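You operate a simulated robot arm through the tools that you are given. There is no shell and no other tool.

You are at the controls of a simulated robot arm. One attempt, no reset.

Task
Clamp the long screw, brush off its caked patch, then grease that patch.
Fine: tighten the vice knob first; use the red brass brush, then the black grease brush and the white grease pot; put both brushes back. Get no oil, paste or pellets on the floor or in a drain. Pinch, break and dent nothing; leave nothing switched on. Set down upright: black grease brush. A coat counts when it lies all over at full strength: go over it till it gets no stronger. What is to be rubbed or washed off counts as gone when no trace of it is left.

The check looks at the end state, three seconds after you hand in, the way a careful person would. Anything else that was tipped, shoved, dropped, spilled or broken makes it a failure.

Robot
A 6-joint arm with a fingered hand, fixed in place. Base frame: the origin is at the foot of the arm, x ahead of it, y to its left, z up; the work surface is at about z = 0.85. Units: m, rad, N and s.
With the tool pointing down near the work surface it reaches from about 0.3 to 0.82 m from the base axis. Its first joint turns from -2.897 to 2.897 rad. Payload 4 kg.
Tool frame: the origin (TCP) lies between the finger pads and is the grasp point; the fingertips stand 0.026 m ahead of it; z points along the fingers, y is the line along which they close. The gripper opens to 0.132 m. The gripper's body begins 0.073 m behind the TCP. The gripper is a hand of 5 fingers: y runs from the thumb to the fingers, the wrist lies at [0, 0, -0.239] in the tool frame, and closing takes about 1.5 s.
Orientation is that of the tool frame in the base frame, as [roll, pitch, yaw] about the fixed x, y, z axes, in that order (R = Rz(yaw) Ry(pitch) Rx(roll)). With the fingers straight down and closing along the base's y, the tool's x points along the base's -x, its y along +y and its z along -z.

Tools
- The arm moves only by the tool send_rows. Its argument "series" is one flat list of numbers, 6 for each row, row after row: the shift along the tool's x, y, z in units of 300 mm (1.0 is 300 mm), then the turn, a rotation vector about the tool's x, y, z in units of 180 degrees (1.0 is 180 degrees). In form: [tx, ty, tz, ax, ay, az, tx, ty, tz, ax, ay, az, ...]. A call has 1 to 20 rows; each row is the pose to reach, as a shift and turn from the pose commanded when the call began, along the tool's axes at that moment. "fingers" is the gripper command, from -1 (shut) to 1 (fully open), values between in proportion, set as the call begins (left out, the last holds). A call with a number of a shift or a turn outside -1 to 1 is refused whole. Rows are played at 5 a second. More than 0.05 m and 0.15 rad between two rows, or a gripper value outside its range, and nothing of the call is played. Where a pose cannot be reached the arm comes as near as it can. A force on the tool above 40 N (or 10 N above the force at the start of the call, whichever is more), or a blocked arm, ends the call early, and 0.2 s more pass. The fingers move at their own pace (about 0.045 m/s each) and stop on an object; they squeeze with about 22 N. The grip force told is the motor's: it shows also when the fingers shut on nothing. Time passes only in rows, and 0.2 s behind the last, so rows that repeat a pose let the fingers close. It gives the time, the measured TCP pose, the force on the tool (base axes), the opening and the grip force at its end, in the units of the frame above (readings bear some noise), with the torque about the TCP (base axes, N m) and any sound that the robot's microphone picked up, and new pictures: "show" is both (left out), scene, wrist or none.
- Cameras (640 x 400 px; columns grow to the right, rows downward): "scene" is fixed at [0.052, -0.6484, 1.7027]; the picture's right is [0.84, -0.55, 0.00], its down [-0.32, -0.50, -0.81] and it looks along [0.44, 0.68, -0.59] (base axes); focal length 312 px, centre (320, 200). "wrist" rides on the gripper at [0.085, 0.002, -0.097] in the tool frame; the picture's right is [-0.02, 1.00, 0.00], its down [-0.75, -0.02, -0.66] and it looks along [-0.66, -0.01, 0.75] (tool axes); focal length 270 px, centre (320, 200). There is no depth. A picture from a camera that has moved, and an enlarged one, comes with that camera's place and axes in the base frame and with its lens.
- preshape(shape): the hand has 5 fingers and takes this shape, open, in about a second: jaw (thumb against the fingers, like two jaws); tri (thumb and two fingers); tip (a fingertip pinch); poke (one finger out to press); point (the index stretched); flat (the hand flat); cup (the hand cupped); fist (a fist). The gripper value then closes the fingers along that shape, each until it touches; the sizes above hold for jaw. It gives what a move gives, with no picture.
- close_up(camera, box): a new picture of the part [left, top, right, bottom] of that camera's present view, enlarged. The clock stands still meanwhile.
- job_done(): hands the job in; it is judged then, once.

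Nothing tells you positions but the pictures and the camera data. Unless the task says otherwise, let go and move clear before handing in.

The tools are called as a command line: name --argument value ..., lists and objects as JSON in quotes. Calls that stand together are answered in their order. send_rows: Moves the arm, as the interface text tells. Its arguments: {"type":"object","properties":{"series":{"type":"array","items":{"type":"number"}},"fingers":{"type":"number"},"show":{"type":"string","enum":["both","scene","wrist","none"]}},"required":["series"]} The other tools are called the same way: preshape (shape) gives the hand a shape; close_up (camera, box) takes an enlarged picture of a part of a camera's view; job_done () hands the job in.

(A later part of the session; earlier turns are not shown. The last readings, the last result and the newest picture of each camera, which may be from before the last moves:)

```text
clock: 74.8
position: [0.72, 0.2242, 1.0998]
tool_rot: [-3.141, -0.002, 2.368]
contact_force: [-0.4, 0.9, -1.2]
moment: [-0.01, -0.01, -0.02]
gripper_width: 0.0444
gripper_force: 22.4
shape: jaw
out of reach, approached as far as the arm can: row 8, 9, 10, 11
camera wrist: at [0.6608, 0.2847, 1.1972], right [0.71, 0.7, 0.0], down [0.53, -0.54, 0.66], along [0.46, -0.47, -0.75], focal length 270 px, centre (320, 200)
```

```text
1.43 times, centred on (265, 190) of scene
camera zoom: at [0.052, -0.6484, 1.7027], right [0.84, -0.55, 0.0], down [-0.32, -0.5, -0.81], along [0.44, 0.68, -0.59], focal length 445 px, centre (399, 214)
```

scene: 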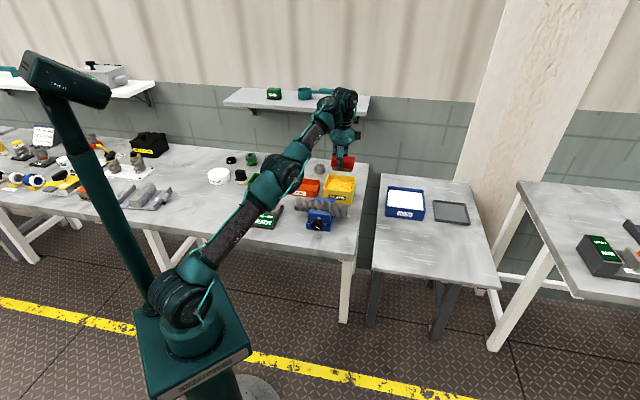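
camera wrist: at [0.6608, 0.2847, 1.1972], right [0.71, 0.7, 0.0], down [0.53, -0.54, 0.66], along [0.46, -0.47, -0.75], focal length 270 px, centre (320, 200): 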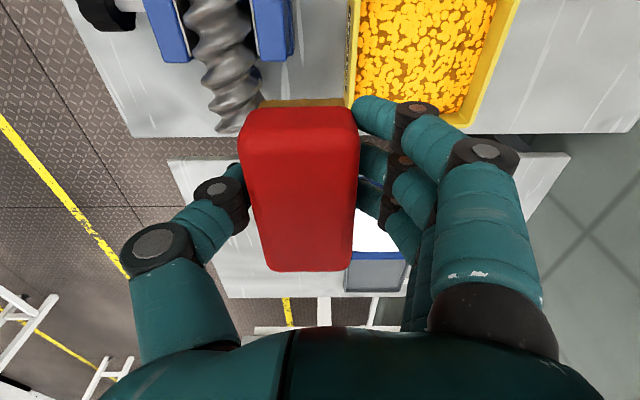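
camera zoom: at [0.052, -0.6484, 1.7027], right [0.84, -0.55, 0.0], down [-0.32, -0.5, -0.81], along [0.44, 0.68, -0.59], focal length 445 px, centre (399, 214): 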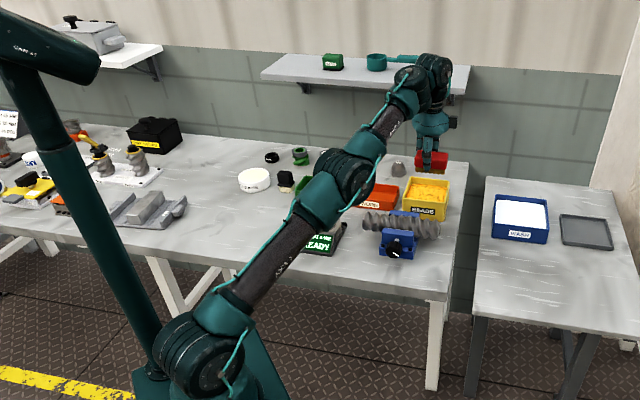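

The arm is straight now. I'll come back in slowly toward the patch and see which way the elbow folds.

send_rows --series '[0.02, -0.06, 0, 0, 0, 0, 0.05, -0.12, 0.02, 0, 0, 0, 0.08, -0.18, 0.05, 0, 0, 0, 0.12, -0.24, 0.1, 0, 0, 0, 0.15, -0.28, 0.13, 0, 0, 0]'

```text
clock: 76.0
position: [0.6299, 0.1958, 1.0606]
tool_rot: [3.141, -0.002, 2.368]
contact_force: [0.8, 0.1, -1.0]
moment: [0.02, 0.01, 0.0]
gripper_width: 0.044
gripper_force: 21.5
shape: jaw
camera wrist: at [0.5694, 0.2553, 1.1584], right [0.71, 0.7, 0.0], down [0.53, -0.54, 0.66], along [0.46, -0.47, -0.75], focal length 270 px, centre (320, 200)
```

scene: 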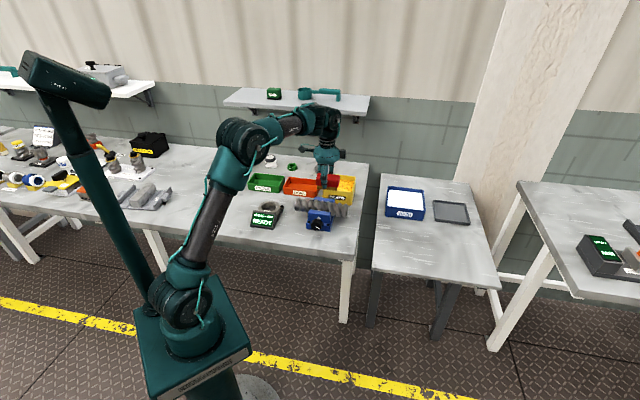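
wrist: 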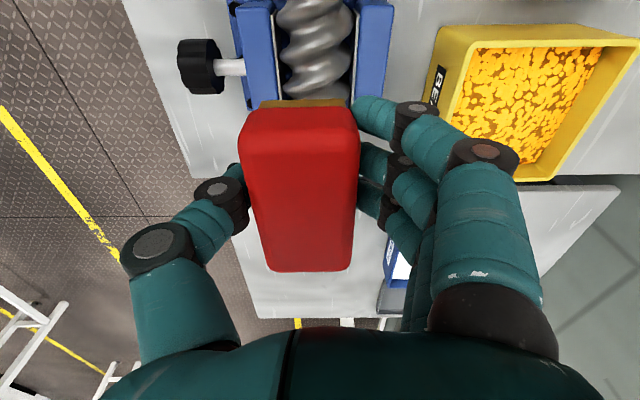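

The elbow is up again and the hand is right over the patch. I'll lower to contact and rub with side offsets.

send_rows --series '[0, 0, 0.1, 0, 0, 0, 0, 0, 0.2, 0, 0, 0, 0, 0, 0.245, 0, 0, 0, 0, 0, 0.258, 0, 0, 0, 0, 0, 0.265, 0, 0, 0]' --show "none"

send_rows --series '[0.05, 0, 0, 0, 0, 0, 0.1, 0, 0, 0, 0, 0, 0.05, 0.01, 0, 0, 0, 0, 0, 0.02, 0, 0, 0, 0, -0.05, 0.03, 0, 0, 0, 0, -0.1, 0.035, 0, 0, 0, 0, -0.05, 0.035, 0, 0, 0, 0, 0, 0.035, 0, 0, 0, 0, 0.05, 0.035, 0, 0, 0, 0, 0.1, 0.02, 0, 0, 0, 0, 0.05, 0, 0, 0, 0, 0, 0, -0.02, 0, 0, 0, 0, -0.05, -0.03, 0, 0, 0, 0, -0.1, -0.035, 0, 0, 0, 0, -0.05, -0.035, 0, 0, 0, 0, 0, -0.035, 0, 0, 0, 0, 0.05, -0.035, 0, 0, 0, 0, 0.1, -0.02, 0, 0, 0, 0, 0.05, 0, 0, 0, 0, 0, 0, 0, 0, 0, 0, 0]' --show "wrist"

```text
clock: 77.2
position: [0.6287, 0.1957, 0.9826]
tool_rot: [3.14, -0.001, 2.367]
contact_force: [-0.7, 0.7, 0.5]
moment: [0.0, -0.01, 0.0]
gripper_width: 0.0438
gripper_force: 22.1
shape: jaw
```

```text
clock: 81.4
position: [0.6301, 0.1965, 0.9806]
tool_rot: [3.141, -0.003, 2.368]
contact_force: [-1.2, 2.5, 9.1]
moment: [0.02, 0.04, -0.04]
gripper_width: 0.0441
gripper_force: 21.8
shape: jaw
camera wrist: at [0.5691, 0.2566, 1.0783], right [0.71, 0.7, 0.0], down [0.53, -0.54, 0.66], along [0.46, -0.47, -0.75], focal length 270 px, centre (320, 200)
```

wrist: 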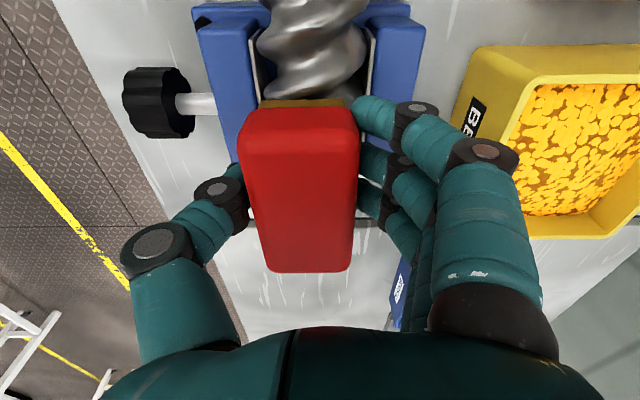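

Contact force is 9 N, good for scrubbing. One more round with slightly more pressure.

send_rows --series '[0.05, 0, 0.005, 0, 0, 0, 0.12, 0, 0.005, 0, 0, 0, 0.05, -0.01, 0.005, 0, 0, 0, 0, -0.02, 0.005, 0, 0, 0, -0.05, -0.03, 0.005, 0, 0, 0, -0.12, -0.035, 0.005, 0, 0, 0, -0.05, -0.035, 0.005, 0, 0, 0, 0, -0.035, 0.005, 0, 0, 0, 0.05, -0.035, 0.005, 0, 0, 0, 0.12, -0.02, 0.005, 0, 0, 0, 0.05, 0, 0.005, 0, 0, 0, 0, 0.02, 0.005, 0, 0, 0, -0.05, 0.03, 0.005, 0, 0, 0, -0.12, 0.035, 0.005, 0, 0, 0, -0.05, 0.035, 0.005, 0, 0, 0, 0, 0.035, 0.005, 0, 0, 0, 0.05, 0.035, 0.005, 0, 0, 0, 0.12, 0.02, 0.005, 0, 0, 0, 0.05, 0, 0.005, 0, 0, 0, 0, 0, 0, 0, 0, 0]' --show "none"

send_rows --series '[0, 0, -0.12, 0, 0, 0, 0, 0, -0.24, 0, 0, 0, 0.1, 0, -0.26, 0, 0, 0, 0.22, 0, -0.26, 0, 0, 0, 0.34, 0, -0.26, 0, 0, 0, 0.46, 0, -0.26, 0, 0, 0, 0.58, 0, -0.26, 0, 0, 0, 0.7, 0, -0.26, 0, 0, 0, 0.82, 0, -0.26, 0, 0, 0, 0.94, 0, -0.26, 0, 0, 0]'

```text
clock: 85.6
position: [0.6293, 0.1955, 0.98]
tool_rot: [-3.141, -0.004, 2.367]
contact_force: [-3.9, 4.4, 14.1]
moment: [0.03, 0.09, -0.05]
gripper_width: 0.0443
gripper_force: 22.8
shape: jaw
```

```text
clock: 87.8
position: [0.4265, 0.3938, 1.0586]
tool_rot: [-3.14, -0.001, 2.365]
contact_force: [0.2, -0.2, -1.0]
moment: [0.05, -0.01, 0.02]
gripper_width: 0.0441
gripper_force: 21.6
shape: jaw
camera wrist: at [0.3675, 0.454, 1.1567], right [0.72, 0.7, 0.0], down [0.53, -0.54, 0.66], along [0.46, -0.47, -0.75], focal length 270 px, centre (320, 200)
```

scene: 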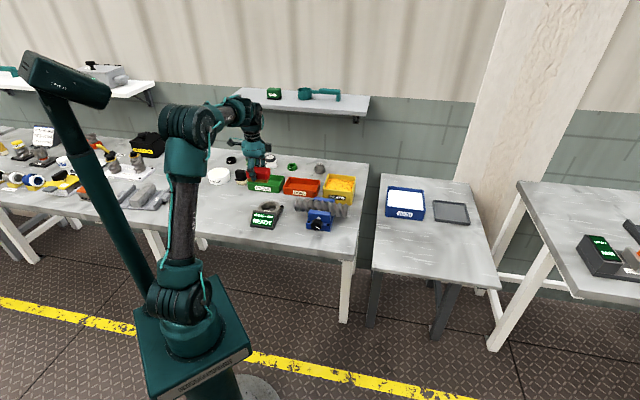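
wrist: 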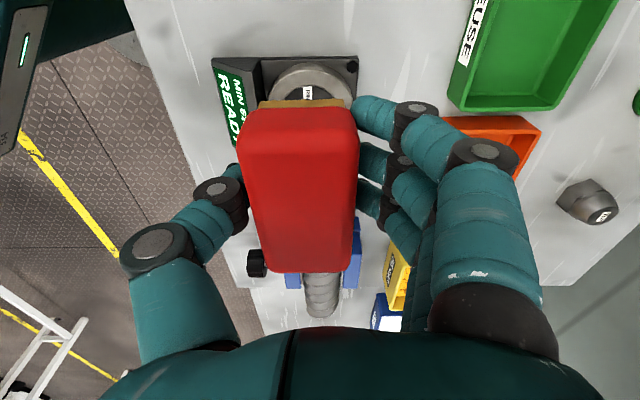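

Returning the red brush to its original spot, lowering it gently.

send_rows --series '[0.1, -0.02, 0, 0, 0, 0, 0.2, -0.04, 0, 0, 0, 0, 0.3, -0.06, 0, 0, 0, 0, 0.397, -0.08, 0, 0, 0, 0, 0.397, -0.08, 0.14, 0, 0, 0, 0.397, -0.08, 0.28, 0, 0, 0, 0.397, -0.08, 0.4, 0, 0, 0, 0.397, -0.08, 0.48, 0, 0, 0, 0.397, -0.08, 0.52, 0, 0, 0, 0.397, -0.08, 0.53, 0, 0, 0]'

close_up --camera "scene" --box '[200, 150, 280, 220]'

```text
clock: 90.0
position: [0.3256, 0.46, 0.9002]
tool_rot: [3.14, 0.0, 2.366]
contact_force: [1.0, 0.3, -1.2]
moment: [-0.03, 0.0, -0.01]
gripper_width: 0.0442
gripper_force: 22.0
shape: jaw
camera wrist: at [0.2652, 0.5209, 0.9979], right [0.71, 0.7, 0.0], down [0.53, -0.54, 0.66], along [0.46, -0.47, -0.75], focal length 270 px, centre (320, 200)
```

scene: 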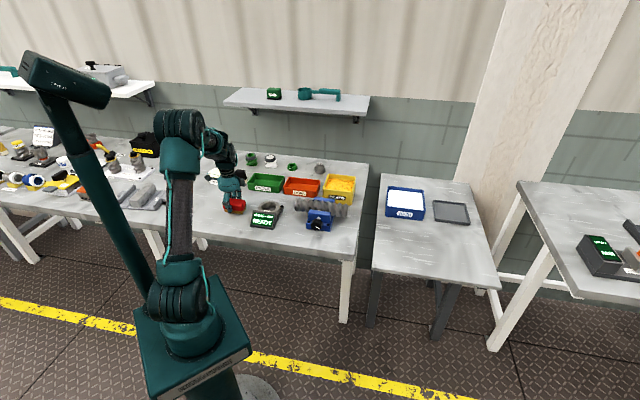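
wrist: 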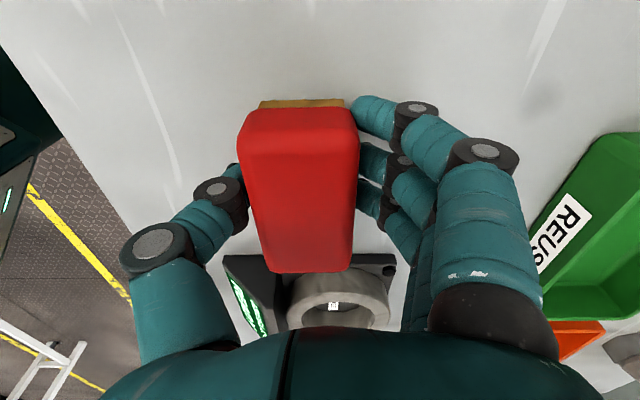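

```text
5.71 times, centred on (240, 185) of scene
camera zoom: at [0.052, -0.6484, 1.7027], right [0.84, -0.55, 0.0], down [-0.32, -0.5, -0.81], along [0.44, 0.68, -0.59], focal length 1782 px, centre (777, 286)
```

zoom: 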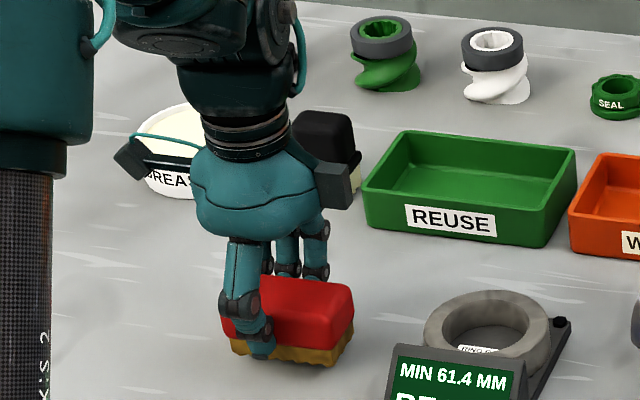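

Just above the bench at its original spot. I'll lower the last few millimetres to light contact.

send_rows --series '[0, 0, 0.006, 0, 0, 0, 0, 0, 0.012, 0, 0, 0, 0, 0, 0.016, 0, 0, 0, 0, 0, 0.02, 0, 0, 0]' --show "none"

```text
clock: 91.0
position: [0.3253, 0.4604, 0.8942]
tool_rot: [3.14, -0.002, 2.366]
contact_force: [-0.1, -0.2, -0.5]
moment: [0.01, -0.02, 0.02]
gripper_width: 0.0442
gripper_force: 22.2
shape: jaw
```

send_rows --series '[0, 0, 0.003, 0, 0, 0, 0, 0, 0.006, 0, 0, 0, 0, 0, 0.009, 0, 0, 0]' --show "none"

```text
clock: 91.8
position: [0.3253, 0.4597, 0.8917]
tool_rot: [3.141, -0.002, 2.366]
contact_force: [0.7, -0.1, -1.2]
moment: [0.02, 0.0, -0.01]
gripper_width: 0.0438
gripper_force: 22.5
shape: jaw
```

send_rows --series '[0, 0, 0.003, 0, 0, 0, 0, 0, 0.006, 0, 0, 0, 0, 0, 0.009, 0, 0, 0]' --show "none"

close_up --camera "scene" --box '[215, 185, 265, 220]'

```text
clock: 92.6
position: [0.3248, 0.4603, 0.8906]
tool_rot: [3.138, -0.001, 2.366]
contact_force: [0.1, -1.5, 10.5]
moment: [-0.04, 0.03, -0.01]
gripper_width: 0.0442
gripper_force: 21.9
shape: jaw
```

```text
11.43 times, centred on (240, 202) of scene
camera zoom: at [0.052, -0.6484, 1.7027], right [0.84, -0.55, 0.0], down [-0.32, -0.5, -0.81], along [0.44, 0.68, -0.59], focal length 3563 px, centre (1234, 171)
```

zoom: 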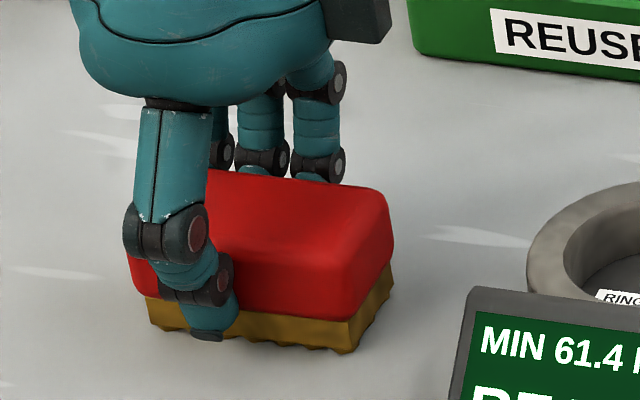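

The brush is on the bench with 10 N contact. Releasing and lifting straight up.

send_rows --series '[0, 0, -0.004, 0, 0, 0, 0, 0, -0.004, 0, 0, 0, 0, 0, -0.004, 0, 0, 0, 0, 0, -0.004, 0, 0, 0, 0, 0, -0.004, 0, 0, 0, 0, 0, -0.004, 0, 0, 0, 0, 0, -0.1, 0, 0, 0, 0, 0, -0.22, 0, 0, 0, 0, 0, -0.36, 0, 0, 0, 0, 0, -0.5, 0, 0, 0]' --fingers 1

close_up --camera "scene" --box '[200, 145, 370, 251]'

```text
clock: 94.8
position: [0.3254, 0.4588, 1.0392]
tool_rot: [3.141, -0.003, 2.368]
contact_force: [-0.9, 0.5, -0.1]
moment: [0.02, -0.02, 0.0]
gripper_width: 0.132
gripper_force: 0.1
shape: jaw
camera wrist: at [0.2651, 0.5199, 1.1372], right [0.71, 0.7, 0.0], down [0.53, -0.54, 0.66], along [0.46, -0.47, -0.75], focal length 270 px, centre (320, 200)
```

scene: 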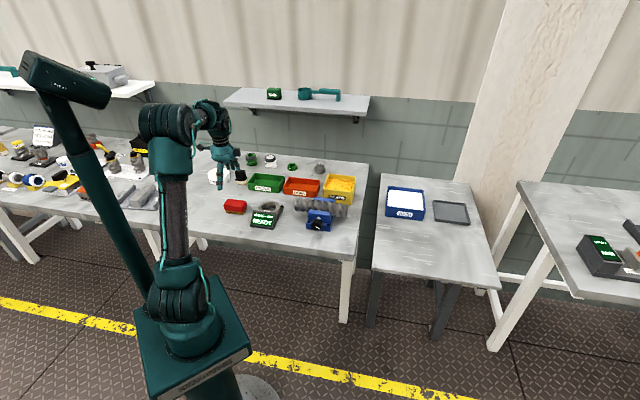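
wrist: 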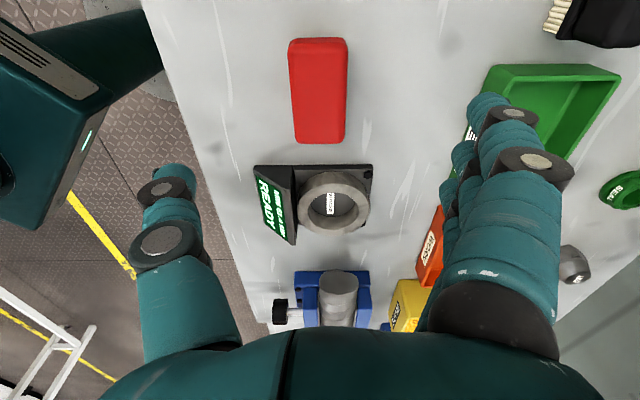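

```text
3.76 times, centred on (285, 198) of scene
camera zoom: at [0.052, -0.6484, 1.7027], right [0.84, -0.55, 0.0], down [-0.32, -0.5, -0.81], along [0.44, 0.68, -0.59], focal length 1174 px, centre (452, 208)
```

zoom: 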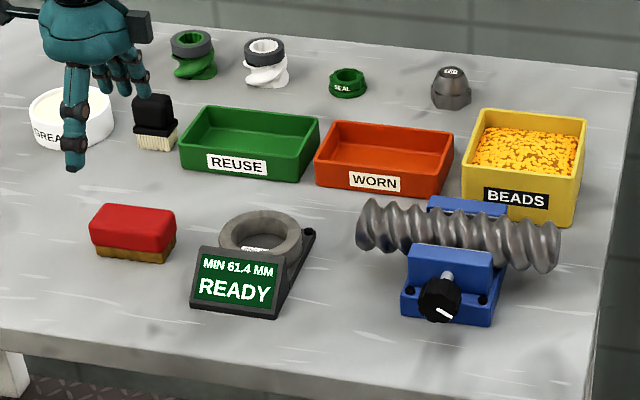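

The red brush is back upright at its place. Now I'll inspect the patch closely with the empty hand.

send_rows --series '[-0.13, 0, 0, 0, 0, 0, -0.26, 0, 0, 0, 0, 0, -0.39, 0, 0, 0, 0, 0, -0.52, 0, 0, 0, 0, 0, -0.65, 0, 0, 0, 0, 0, -0.78, 0, 0.02, 0, 0, 0, -0.91, 0.01, 0.04, 0, 0, 0, -0.99, 0.01, 0.06, 0, 0, 0, -0.99, 0.01, 0.06, 0, 0, 0]' --show "wrist"

close_up --camera "wrist" --box '[230, 100, 430, 270]'

```text
clock: 96.8
position: [0.5401, 0.2536, 1.0217]
tool_rot: [3.14, -0.001, 2.367]
contact_force: [0.1, -0.1, -0.7]
moment: [0.0, -0.01, -0.04]
gripper_width: 0.132
gripper_force: 0.0
shape: jaw
camera wrist: at [0.4801, 0.3141, 1.1187], right [0.71, 0.7, 0.0], down [0.53, -0.54, 0.66], along [0.46, -0.47, -0.75], focal length 270 px, centre (320, 200)
```

wrist: 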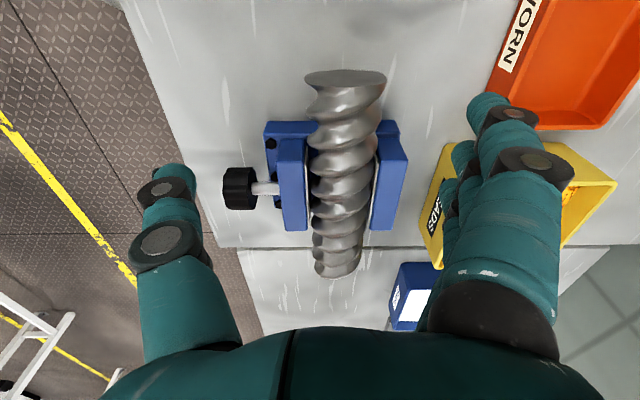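

```text
2.35 times, centred on (330, 185) of wrist
camera zoom: at [0.4801, 0.3141, 1.1187], right [0.71, 0.7, 0.0], down [0.53, -0.54, 0.66], along [0.46, -0.47, -0.75], focal length 636 px, centre (296, 235)
```

zoom: 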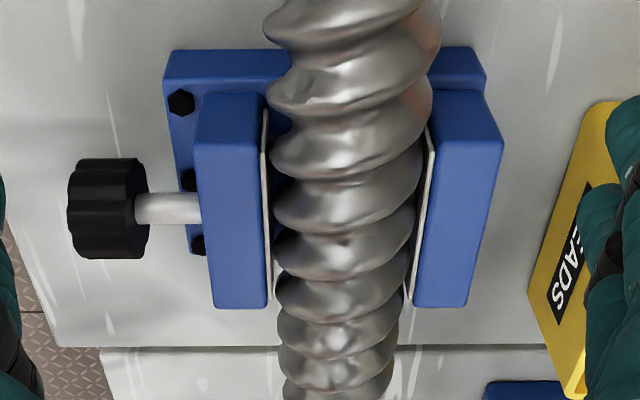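

The patch is clean — no trace of blue. Next is the black grease brush; I'll rotate the hand to face outward and look at the brush and grease pot up close.

send_rows --series '[0.075, 0.006, -0.05, 0, 0, -0.0385, 0.151, 0.013, -0.1, 0, 0, -0.0769, 0.226, 0.02, -0.15, 0, 0, -0.1154, 0.301, 0.026, -0.2, 0, 0, -0.1538, 0.377, 0.033, -0.2, 0, 0, -0.1923, 0.452, 0.04, -0.2, 0, 0, -0.2308, 0.527, 0.046, -0.2, 0, 0, -0.2692, 0.603, 0.052, -0.2, 0, 0, -0.3077, 0.678, 0.06, -0.2, 0, 0, -0.3462, 0.754, 0.066, -0.2, 0, 0, -0.3846, 0.829, 0.073, -0.2, 0, 0, -0.4231, 0.904, 0.08, -0.2, 0, 0, -0.4615, 0.98, 0.085, -0.2, 0, 0, -0.5, 0.98, 0.085, -0.2, 0, 0, -0.5]' --show "wrist"

close_up --camera "wrist" --box '[240, 100, 480, 250]'

```text
clock: 99.8
position: [0.3474, 0.4779, 1.0815]
tool_rot: [3.139, 0.001, -2.347]
contact_force: [0.0, 0.3, 0.2]
moment: [0.0, 0.0, 0.01]
gripper_width: 0.1319
gripper_force: 0.1
shape: jaw
camera wrist: at [0.2863, 0.4188, 1.1783], right [-0.7, 0.71, 0.0], down [0.54, 0.53, 0.66], along [0.47, 0.46, -0.75], focal length 270 px, centre (320, 200)
```

wrist: 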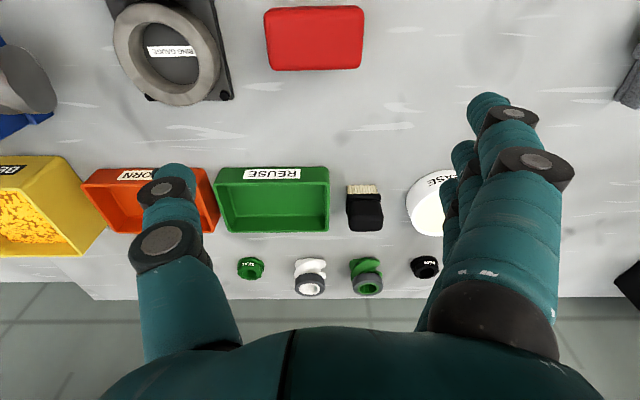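

```text
2.67 times, centred on (360, 175) of wrist
camera zoom: at [0.2863, 0.4188, 1.1783], right [-0.7, 0.71, 0.0], down [0.54, 0.53, 0.66], along [0.47, 0.46, -0.75], focal length 721 px, centre (213, 267)
```

zoom: 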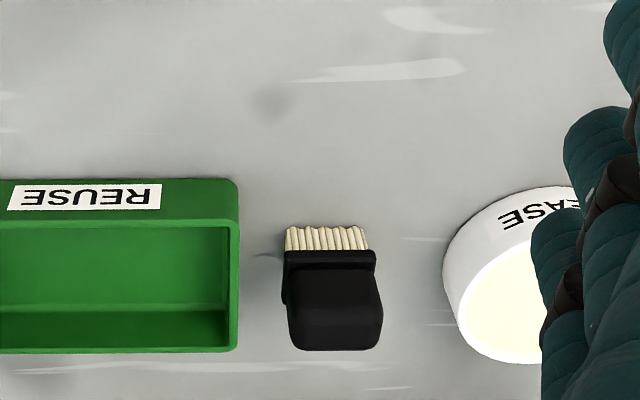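

close_up --camera "scene" --box '[200, 150, 270, 200]'

close_up --camera "wrist" --box '[320, 160, 460, 250]'

```text
8.00 times, centred on (235, 175) of scene
camera zoom: at [0.052, -0.6484, 1.7027], right [0.84, -0.55, 0.0], down [-0.32, -0.5, -0.81], along [0.44, 0.68, -0.59], focal length 2494 px, centre (1000, 400)
```

zoom: 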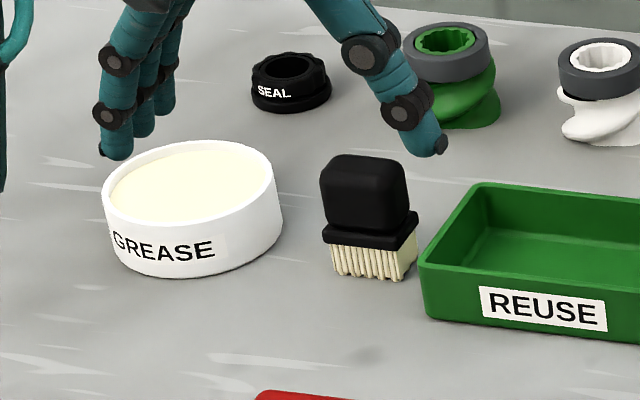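

```text
4.44 times, centred on (390, 205) of wrist
camera zoom: at [0.2863, 0.4188, 1.1783], right [-0.7, 0.71, 0.0], down [0.54, 0.53, 0.66], along [0.47, 0.46, -0.75], focal length 1201 px, centre (9, 178)
```

zoom: 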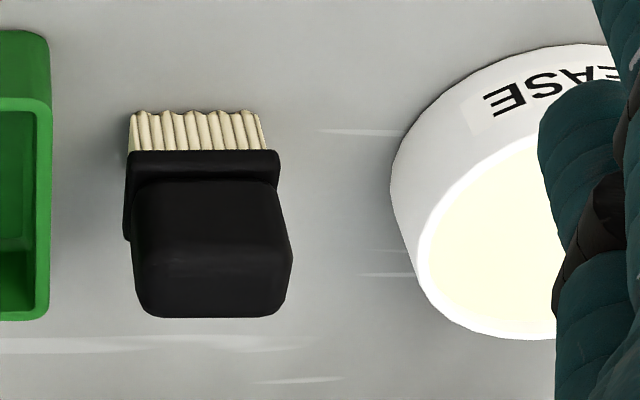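

The black brush stands upright at about h 0.77, l −0.157: 48 mm wide, about 30 mm deep and about 70 mm tall. It has 27 mm to the green tray and 43 mm to the pot. I'll grip it front-to-back, so I'll turn the hand and approach from the robot's side, staying clear of full stretch.

send_rows --series '[-0.032, 0.019, 0.017, 0, 0, 0.0417, -0.065, 0.039, 0.034, 0, 0, 0.0833, -0.097, 0.058, 0.051, 0, 0, 0.125, -0.129, 0.077, 0.068, 0, 0, 0.1667, -0.162, 0.097, 0.085, 0, 0, 0.2083, -0.194, 0.116, 0.102, 0, 0, 0.25, -0.226, 0.135, 0.12, 0, 0, 0.2917, -0.259, 0.155, 0.137, 0, 0, 0.3333, -0.291, 0.174, 0.154, 0, 0, 0.375, -0.323, 0.193, 0.171, 0, 0, 0.4167, -0.356, 0.213, 0.188, 0, 0, 0.4583, -0.388, 0.232, 0.205, 0, 0, 0.5, -0.388, 0.232, 0.205, 0, 0, 0.5]'

close_up --camera "wrist" --box '[320, 40, 560, 220]'

close_up --camera "scene" --box '[200, 140, 280, 200]'

```text
clock: 102.6
position: [0.3801, 0.6102, 1.0206]
tool_rot: [3.141, -0.002, 2.366]
contact_force: [0.5, 0.0, 0.1]
moment: [0.0, 0.01, 0.0]
gripper_width: 0.132
gripper_force: 0.1
shape: jaw
camera wrist: at [0.3196, 0.6704, 1.1174], right [0.72, 0.7, 0.0], down [0.53, -0.54, 0.66], along [0.46, -0.47, -0.75], focal length 270 px, centre (320, 200)
```

scene: 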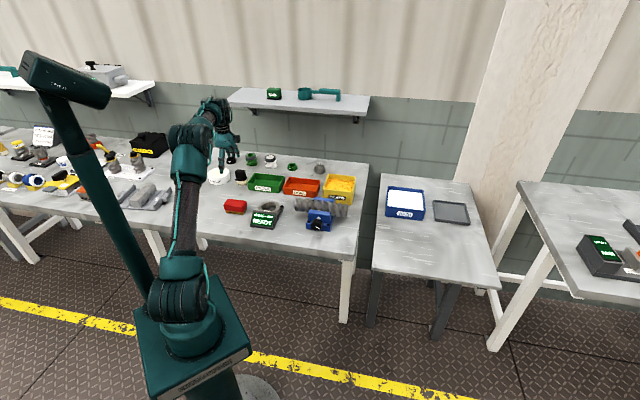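
wrist: 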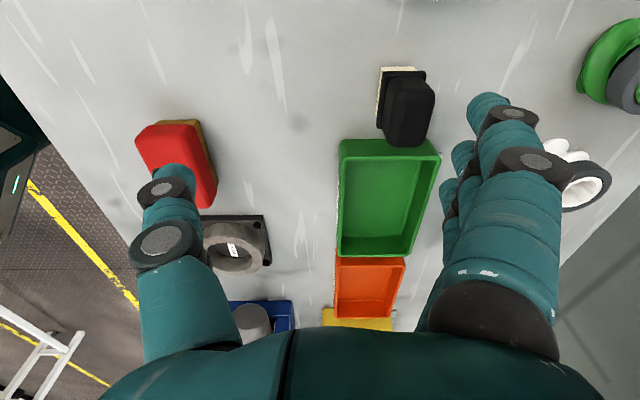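

```text
2.22 times, centred on (440, 130) of wrist
camera zoom: at [0.3196, 0.6704, 1.1174], right [0.72, 0.7, 0.0], down [0.53, -0.54, 0.66], along [0.46, -0.47, -0.75], focal length 601 px, centre (53, 356)
```

zoom: 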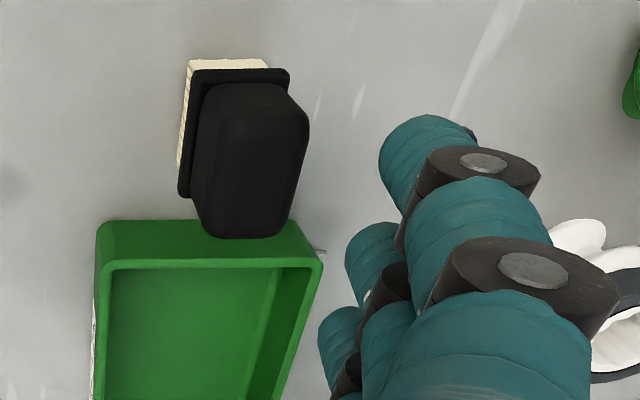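

```text
6.67 times, centred on (240, 170) of scene
camera zoom: at [0.052, -0.6484, 1.7027], right [0.84, -0.55, 0.0], down [-0.32, -0.5, -0.81], along [0.44, 0.68, -0.59], focal length 2079 px, centre (853, 400)
```

zoom: 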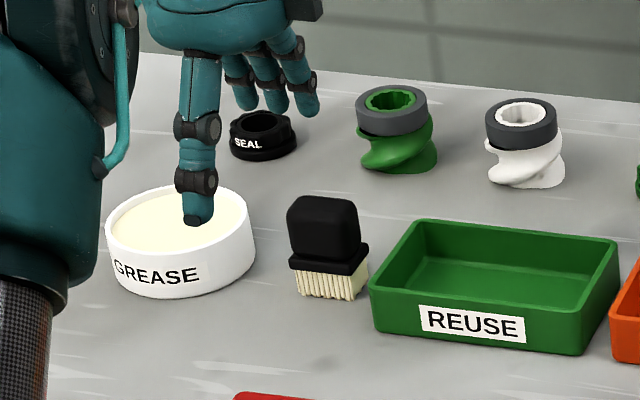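

The brush centre is at about h 0.770, l −0.156, with its top at z ≈ 0.915; the hand fits between tray and pot. I'll approach and lower around it.

send_rows --series '[0, 0.06, 0.07, 0, 0, 0, 0, 0.117, 0.135, 0, 0, 0, 0, 0.18, 0.18, 0, 0, 0, 0, 0.247, 0.215, 0, 0, 0, 0, 0.247, 0.215, 0, 0, 0]'

close_up --camera "scene" --box '[200, 130, 280, 190]'

```text
clock: 103.8
position: [0.4329, 0.663, 0.9571]
tool_rot: [3.14, -0.002, 2.367]
contact_force: [-1.1, -0.9, 0.7]
moment: [-0.01, 0.01, 0.01]
gripper_width: 0.1316
gripper_force: 0.1
shape: jaw
camera wrist: at [0.3722, 0.723, 1.0535], right [0.71, 0.7, 0.0], down [0.53, -0.54, 0.66], along [0.46, -0.47, -0.75], focal length 270 px, centre (320, 200)
```

scene: 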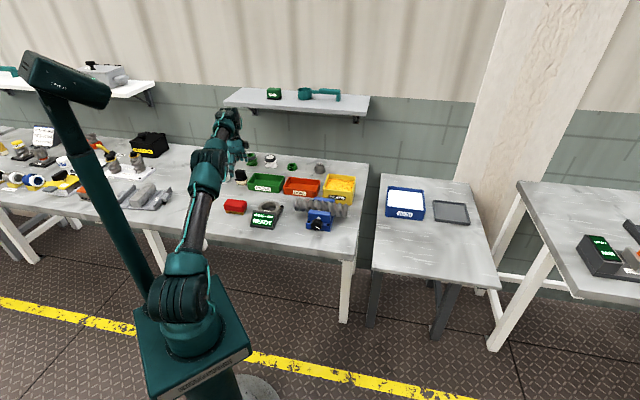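
wrist: 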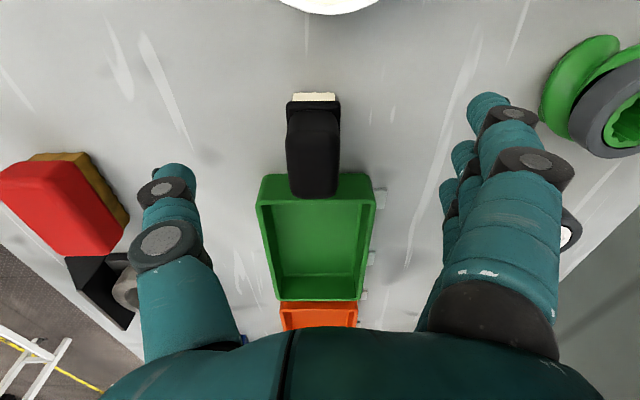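

```text
6.67 times, centred on (240, 160) of scene
camera zoom: at [0.052, -0.6484, 1.7027], right [0.84, -0.55, 0.0], down [-0.32, -0.5, -0.81], along [0.44, 0.68, -0.59], focal length 2079 px, centre (853, 467)
```

zoom: 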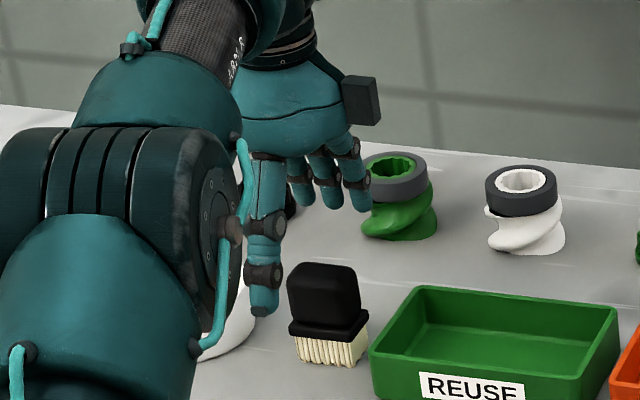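

Well centred. Lowering to grip height, then closing.

send_rows --series '[0, 0, 0.05, 0, 0, 0, 0, 0, 0.1, 0, 0, 0, 0, 0, 0.15, 0, 0, 0, 0, 0, 0.15, 0, 0, 0]' --show "wrist"

close_up --camera "scene" --box '[200, 130, 280, 190]'

```text
clock: 104.8
position: [0.4316, 0.6642, 0.9115]
tool_rot: [3.14, -0.002, 2.368]
contact_force: [0.4, 0.2, -0.6]
moment: [0.0, 0.03, 0.03]
gripper_width: 0.1317
gripper_force: 0.0
shape: jaw
camera wrist: at [0.3715, 0.7239, 1.0086], right [0.71, 0.7, 0.0], down [0.53, -0.54, 0.66], along [0.46, -0.47, -0.75], focal length 270 px, centre (320, 200)
```

wrist: 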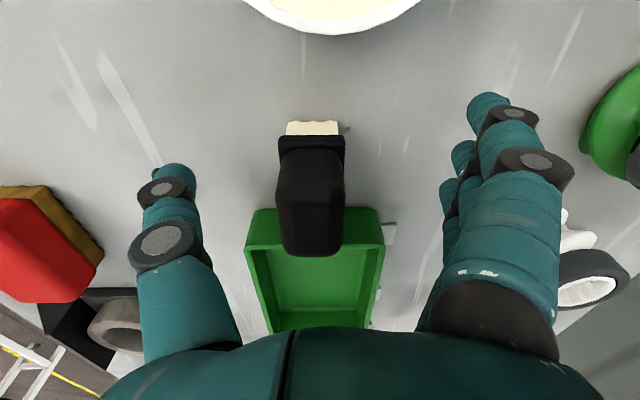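

```text
6.67 times, centred on (240, 160) of scene
camera zoom: at [0.052, -0.6484, 1.7027], right [0.84, -0.55, 0.0], down [-0.32, -0.5, -0.81], along [0.44, 0.68, -0.59], focal length 2079 px, centre (853, 467)
```

zoom: 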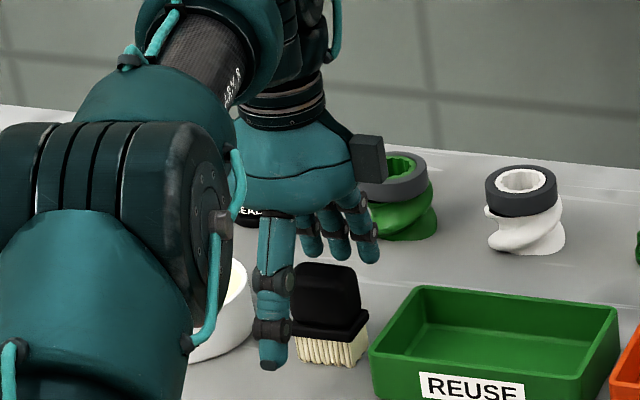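

The brush is centred between thumb and fingers. Closing.

send_rows --series '[0, 0, 0, 0, 0, 0, 0, 0, 0, 0, 0, 0, 0, 0, 0, 0, 0, 0, 0, 0, 0, 0, 0, 0, 0, 0, 0, 0, 0, 0, 0, 0, 0, 0, 0, 0, 0, 0, 0, 0, 0, 0, 0, 0, 0, 0, 0, 0]' --fingers -1 --show "wrist"

close_up --camera "scene" --box '[200, 130, 280, 190]'

close_up --camera "wrist" --box '[200, 0, 440, 280]'

```text
clock: 106.6
position: [0.4313, 0.6634, 0.9108]
tool_rot: [3.139, -0.004, 2.368]
contact_force: [-1.2, -0.9, -0.6]
moment: [0.01, 0.0, 0.01]
gripper_width: 0.0252
gripper_force: 11.3
shape: jaw
camera wrist: at [0.3716, 0.7238, 1.0086], right [0.71, 0.7, 0.0], down [0.53, -0.54, 0.66], along [0.46, -0.47, -0.75], focal length 270 px, centre (320, 200)
```

wrist: 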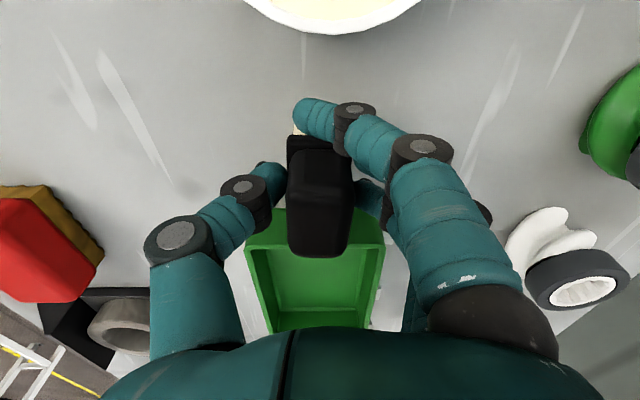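

```text
6.67 times, centred on (240, 160) of scene
camera zoom: at [0.052, -0.6484, 1.7027], right [0.84, -0.55, 0.0], down [-0.32, -0.5, -0.81], along [0.44, 0.68, -0.59], focal length 2079 px, centre (853, 467)
```

zoom: 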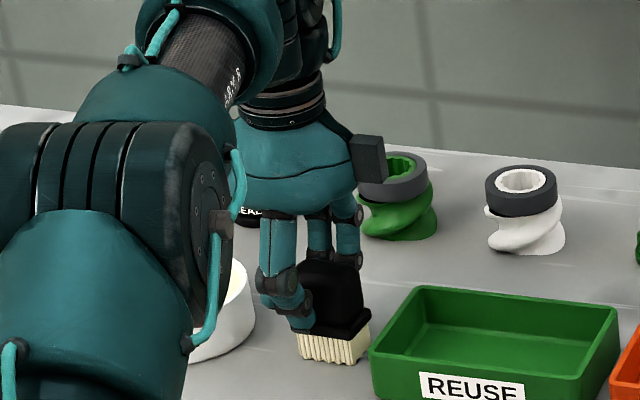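

```text
1.43 times, centred on (320, 140) of wrist
camera zoom: at [0.3716, 0.7238, 1.0086], right [0.71, 0.7, 0.0], down [0.53, -0.54, 0.66], along [0.46, -0.47, -0.75], focal length 386 px, centre (320, 286)
```

zoom: 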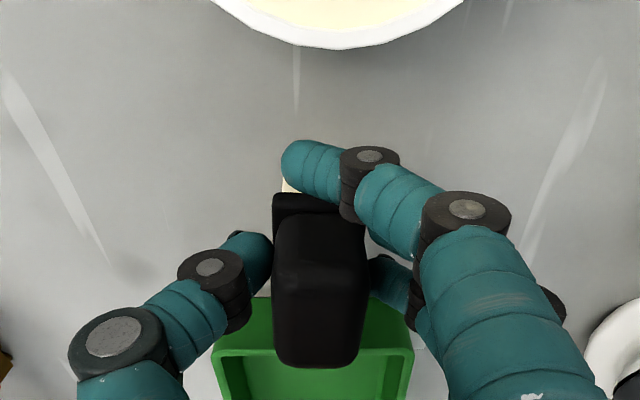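

The brush is pinched between thumb and the middle/ring fingers. I'll hold a moment until the grip force settles, then lift slightly.

send_rows --series '[0, 0, 0, 0, 0, 0, 0, 0, 0, 0, 0, 0, 0, 0, 0, 0, 0, 0, 0, 0, 0, 0, 0, 0, 0, 0, 0, 0, 0, 0]' --show "none"

send_rows --series '[0, 0, -0.02, 0, 0, 0, 0, 0, -0.05, 0, 0, 0, 0, -0.01, -0.08, 0, 0, 0]' --show "wrist"

close_up --camera "scene" --box '[200, 130, 280, 190]'

```text
clock: 107.8
position: [0.4318, 0.6629, 0.9105]
tool_rot: [3.141, -0.003, 2.368]
contact_force: [-0.3, 0.3, -0.1]
moment: [-0.03, -0.01, 0.02]
gripper_width: 0.0242
gripper_force: 22.2
shape: jaw
```

```text
clock: 108.6
position: [0.4289, 0.6614, 0.9338]
tool_rot: [-3.141, -0.002, 2.367]
contact_force: [0.1, -0.7, -0.7]
moment: [0.02, -0.02, -0.04]
gripper_width: 0.0245
gripper_force: 22.1
shape: jaw
camera wrist: at [0.3693, 0.7215, 1.0321], right [0.71, 0.7, 0.0], down [0.53, -0.54, 0.66], along [0.46, -0.47, -0.75], focal length 270 px, centre (320, 200)
```

wrist: 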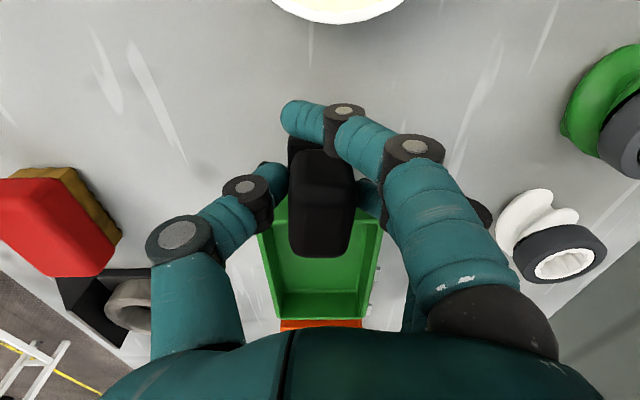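

```text
6.67 times, centred on (240, 160) of scene
camera zoom: at [0.052, -0.6484, 1.7027], right [0.84, -0.55, 0.0], down [-0.32, -0.5, -0.81], along [0.44, 0.68, -0.59], focal length 2079 px, centre (853, 467)
```

zoom: 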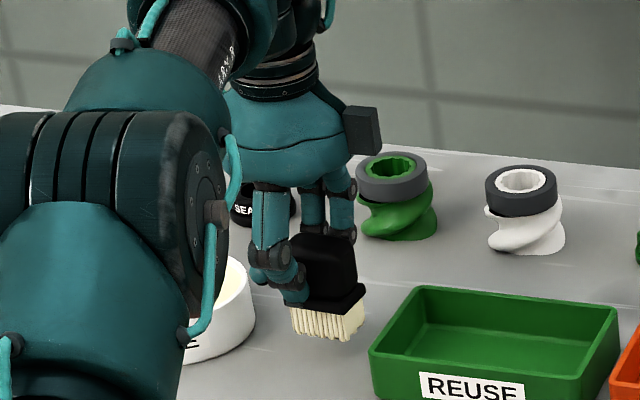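

Lifted cleanly and upright; the set-down pose is h 0.774, l −0.163, z 0.9105. I'll pull in, tilt the hand 20° outward to gain reach, and move over the grease pot.

send_rows --series '[0.03, -0.06, -0.042, -0.028, 0, 0, 0.06, -0.12, -0.084, -0.056, 0, 0, 0.09, -0.18, -0.13, -0.084, 0, 0, 0.12, -0.233, -0.167, -0.111, 0, 0, 0.21, -0.18, -0.16, -0.111, 0, 0, 0.3, -0.12, -0.14, -0.111, 0, 0, 0.385, -0.079, -0.127, -0.111, 0, 0, 0.385, -0.079, -0.127, -0.111, 0, 0]'

close_up --camera "scene" --box '[190, 130, 270, 190]'

close_up --camera "wrist" --box '[160, 50, 480, 280]'

```text
clock: 110.4
position: [0.3295, 0.7257, 0.9741]
tool_rot: [2.79, -0.002, 2.366]
contact_force: [-0.3, 0.1, -0.4]
moment: [0.02, -0.02, 0.02]
gripper_width: 0.0239
gripper_force: 21.4
shape: jaw
camera wrist: at [0.2468, 0.7625, 1.0653], right [0.67, 0.66, 0.34], down [0.37, -0.7, 0.61], along [0.64, -0.28, -0.71], focal length 270 px, centre (320, 200)
```

scene: 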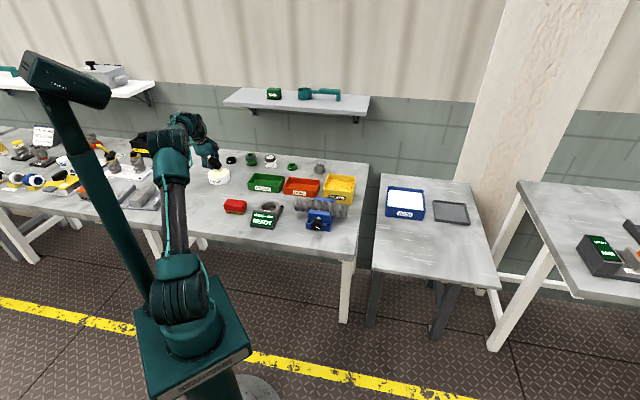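
wrist: 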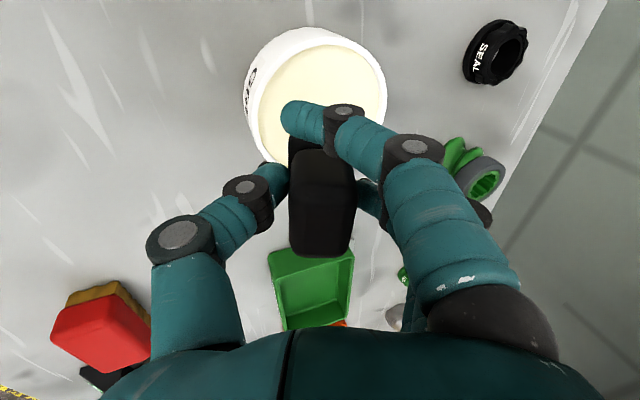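

```text
6.67 times, centred on (230, 160) of scene
camera zoom: at [0.052, -0.6484, 1.7027], right [0.84, -0.55, 0.0], down [-0.32, -0.5, -0.81], along [0.44, 0.68, -0.59], focal length 2079 px, centre (920, 467)
```

zoom: 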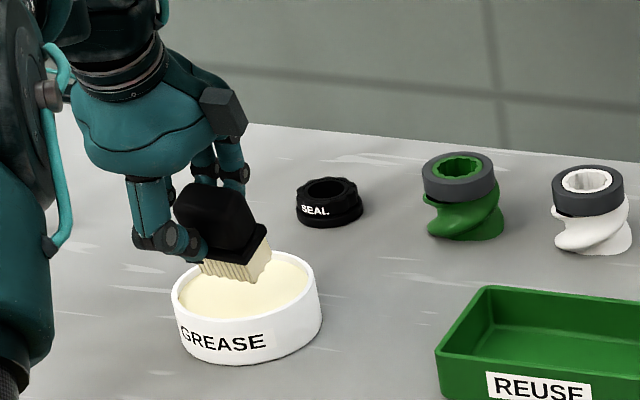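

```text
1.74 times, centred on (320, 165) of wrist
camera zoom: at [0.2468, 0.7625, 1.0653], right [0.67, 0.66, 0.34], down [0.37, -0.7, 0.61], along [0.64, -0.28, -0.71], focal length 470 px, centre (320, 261)
```

zoom: 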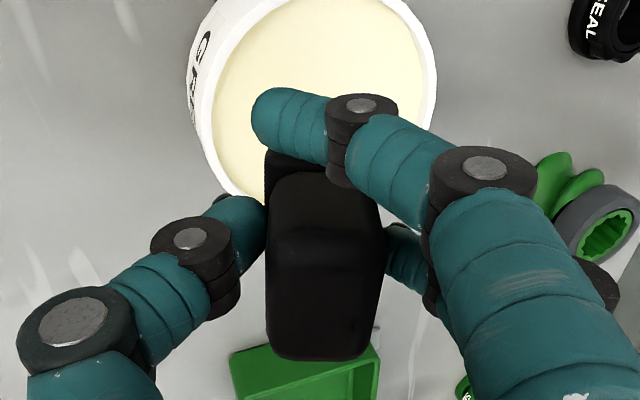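

The bristles are over the pot but about 15 mm too far toward the tray side. I'll shift to centre them over the grease and lower partway.

send_rows --series '[0.025, 0.008, 0.003, 0, 0, 0, 0.05, 0.0157, 0.0057, 0, 0, 0, 0.05, 0.0043, 0.037, 0, 0, 0, 0.05, -0.007, 0.068, 0, 0, 0, 0.05, -0.007, 0.068, 0, 0, 0]' --show "wrist"

close_up --camera "scene" --box '[200, 150, 250, 190]'

close_up --camera "wrist" --box '[200, 20, 440, 220]'

```text
clock: 111.6
position: [0.3228, 0.74, 0.9538]
tool_rot: [2.794, -0.003, 2.367]
contact_force: [0.0, 0.0, -0.8]
moment: [0.0, 0.01, -0.01]
gripper_width: 0.0242
gripper_force: 22.3
shape: jaw
camera wrist: at [0.2394, 0.7761, 1.0458], right [0.67, 0.66, 0.34], down [0.37, -0.7, 0.61], along [0.64, -0.28, -0.71], focal length 270 px, centre (320, 200)
```

wrist: 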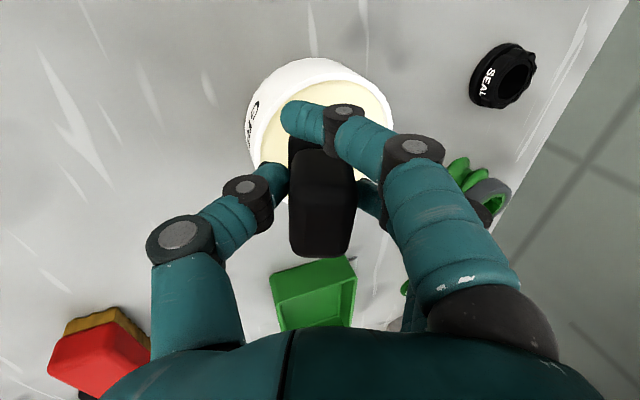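

```text
10.00 times, centred on (225, 170) of scene
camera zoom: at [0.052, -0.6484, 1.7027], right [0.84, -0.55, 0.0], down [-0.32, -0.5, -0.81], along [0.44, 0.68, -0.59], focal length 3118 px, centre (1270, 500)
```

zoom: 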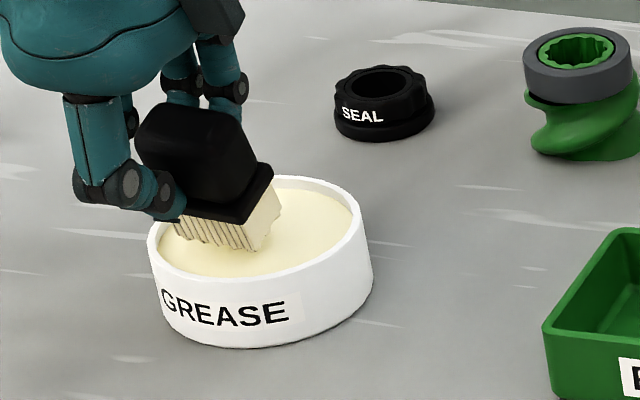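

```text
2.00 times, centred on (320, 120) of wrist
camera zoom: at [0.2394, 0.7761, 1.0458], right [0.67, 0.66, 0.34], down [0.37, -0.7, 0.61], along [0.64, -0.28, -0.71], focal length 541 px, centre (320, 360)
```

zoom: 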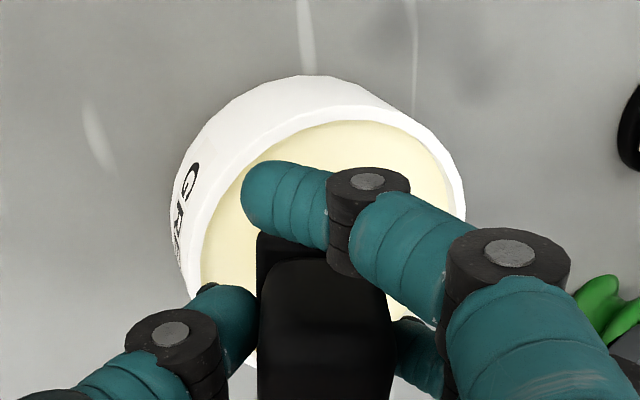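

Nearly over the centre; I'll nudge a little outward and lower in small steps while watching.

send_rows --series '[-0.0167, 0.025, 0.009, 0, 0, 0, -0.0167, 0.0182, 0.0278, 0, 0, 0, -0.0167, 0.0148, 0.0372, 0, 0, 0]' --show "none"

close_up --camera "scene" --box '[200, 150, 250, 190]'

close_up --camera "wrist" --box '[200, 20, 440, 220]'

```text
clock: 112.4
position: [0.3324, 0.7428, 0.9456]
tool_rot: [2.788, -0.003, 2.367]
contact_force: [-0.5, 0.8, 6.2]
moment: [-0.01, -0.12, 0.04]
gripper_width: 0.0242
gripper_force: 22.2
shape: jaw
```

```text
10.00 times, centred on (225, 170) of scene
camera zoom: at [0.052, -0.6484, 1.7027], right [0.84, -0.55, 0.0], down [-0.32, -0.5, -0.81], along [0.44, 0.68, -0.59], focal length 3118 px, centre (1270, 500)
```

zoom: 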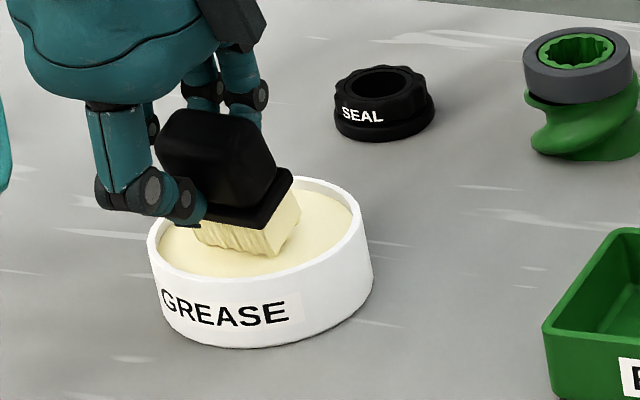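

```text
2.00 times, centred on (320, 120) of wrist
camera zoom: at [0.2484, 0.7783, 1.038], right [0.67, 0.66, 0.34], down [0.37, -0.7, 0.61], along [0.64, -0.28, -0.71], focal length 541 px, centre (320, 360)
```

zoom: 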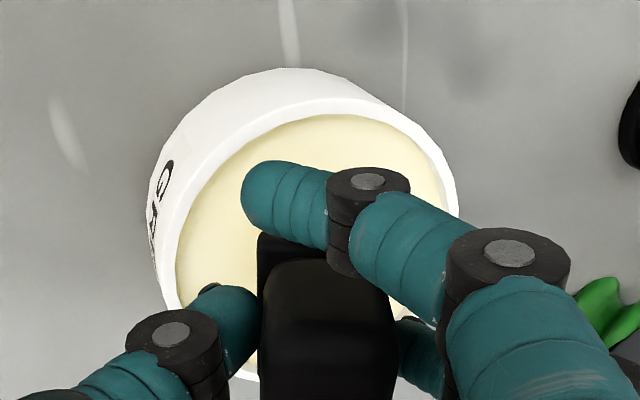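

The bristles touch the grease (6 N) and are picking it up. I'll press a touch deeper and swirl slightly to load them well.

send_rows --series '[0, -0.0015, 0.0055, 0, 0, 0, 0.015, -0.0015, 0.0055, 0, 0, 0, 0, 0.01, 0.0085, 0, 0, 0, -0.015, -0.0015, 0.0055, 0, 0, 0, 0, -0.0015, 0.0055, 0, 0, 0]' --show "none"

send_rows --series '[0, 0.015, -0.04, 0, 0, 0, 0, 0.03, -0.085, 0, 0, 0, 0, 0.04, -0.12, 0, 0, 0]' --show "none"

close_up --camera "scene" --box '[200, 140, 250, 190]'

```text
clock: 113.6
position: [0.3332, 0.7405, 0.943]
tool_rot: [2.79, -0.002, 2.364]
contact_force: [3.6, -2.0, 14.5]
moment: [-0.08, -0.18, -0.03]
gripper_width: 0.0255
gripper_force: 21.9
shape: jaw
```

```text
clock: 114.4
position: [0.3318, 0.741, 0.9807]
tool_rot: [2.792, -0.003, 2.366]
contact_force: [0.2, -0.7, -1.2]
moment: [0.01, 0.03, 0.0]
gripper_width: 0.0249
gripper_force: 21.8
shape: jaw
```

```text
8.00 times, centred on (225, 165) of scene
camera zoom: at [0.052, -0.6484, 1.7027], right [0.84, -0.55, 0.0], down [-0.32, -0.5, -0.81], along [0.44, 0.68, -0.59], focal length 2494 px, centre (1080, 480)
```

zoom: 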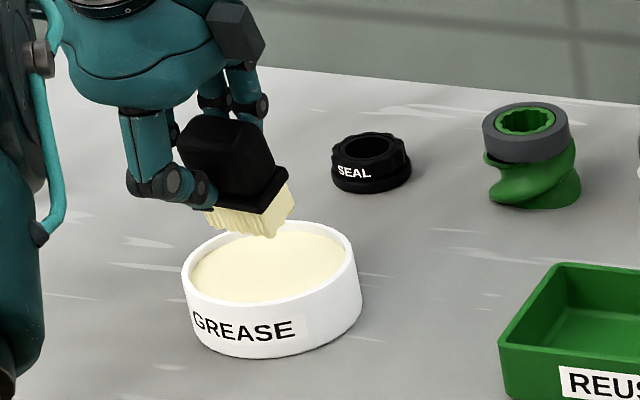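

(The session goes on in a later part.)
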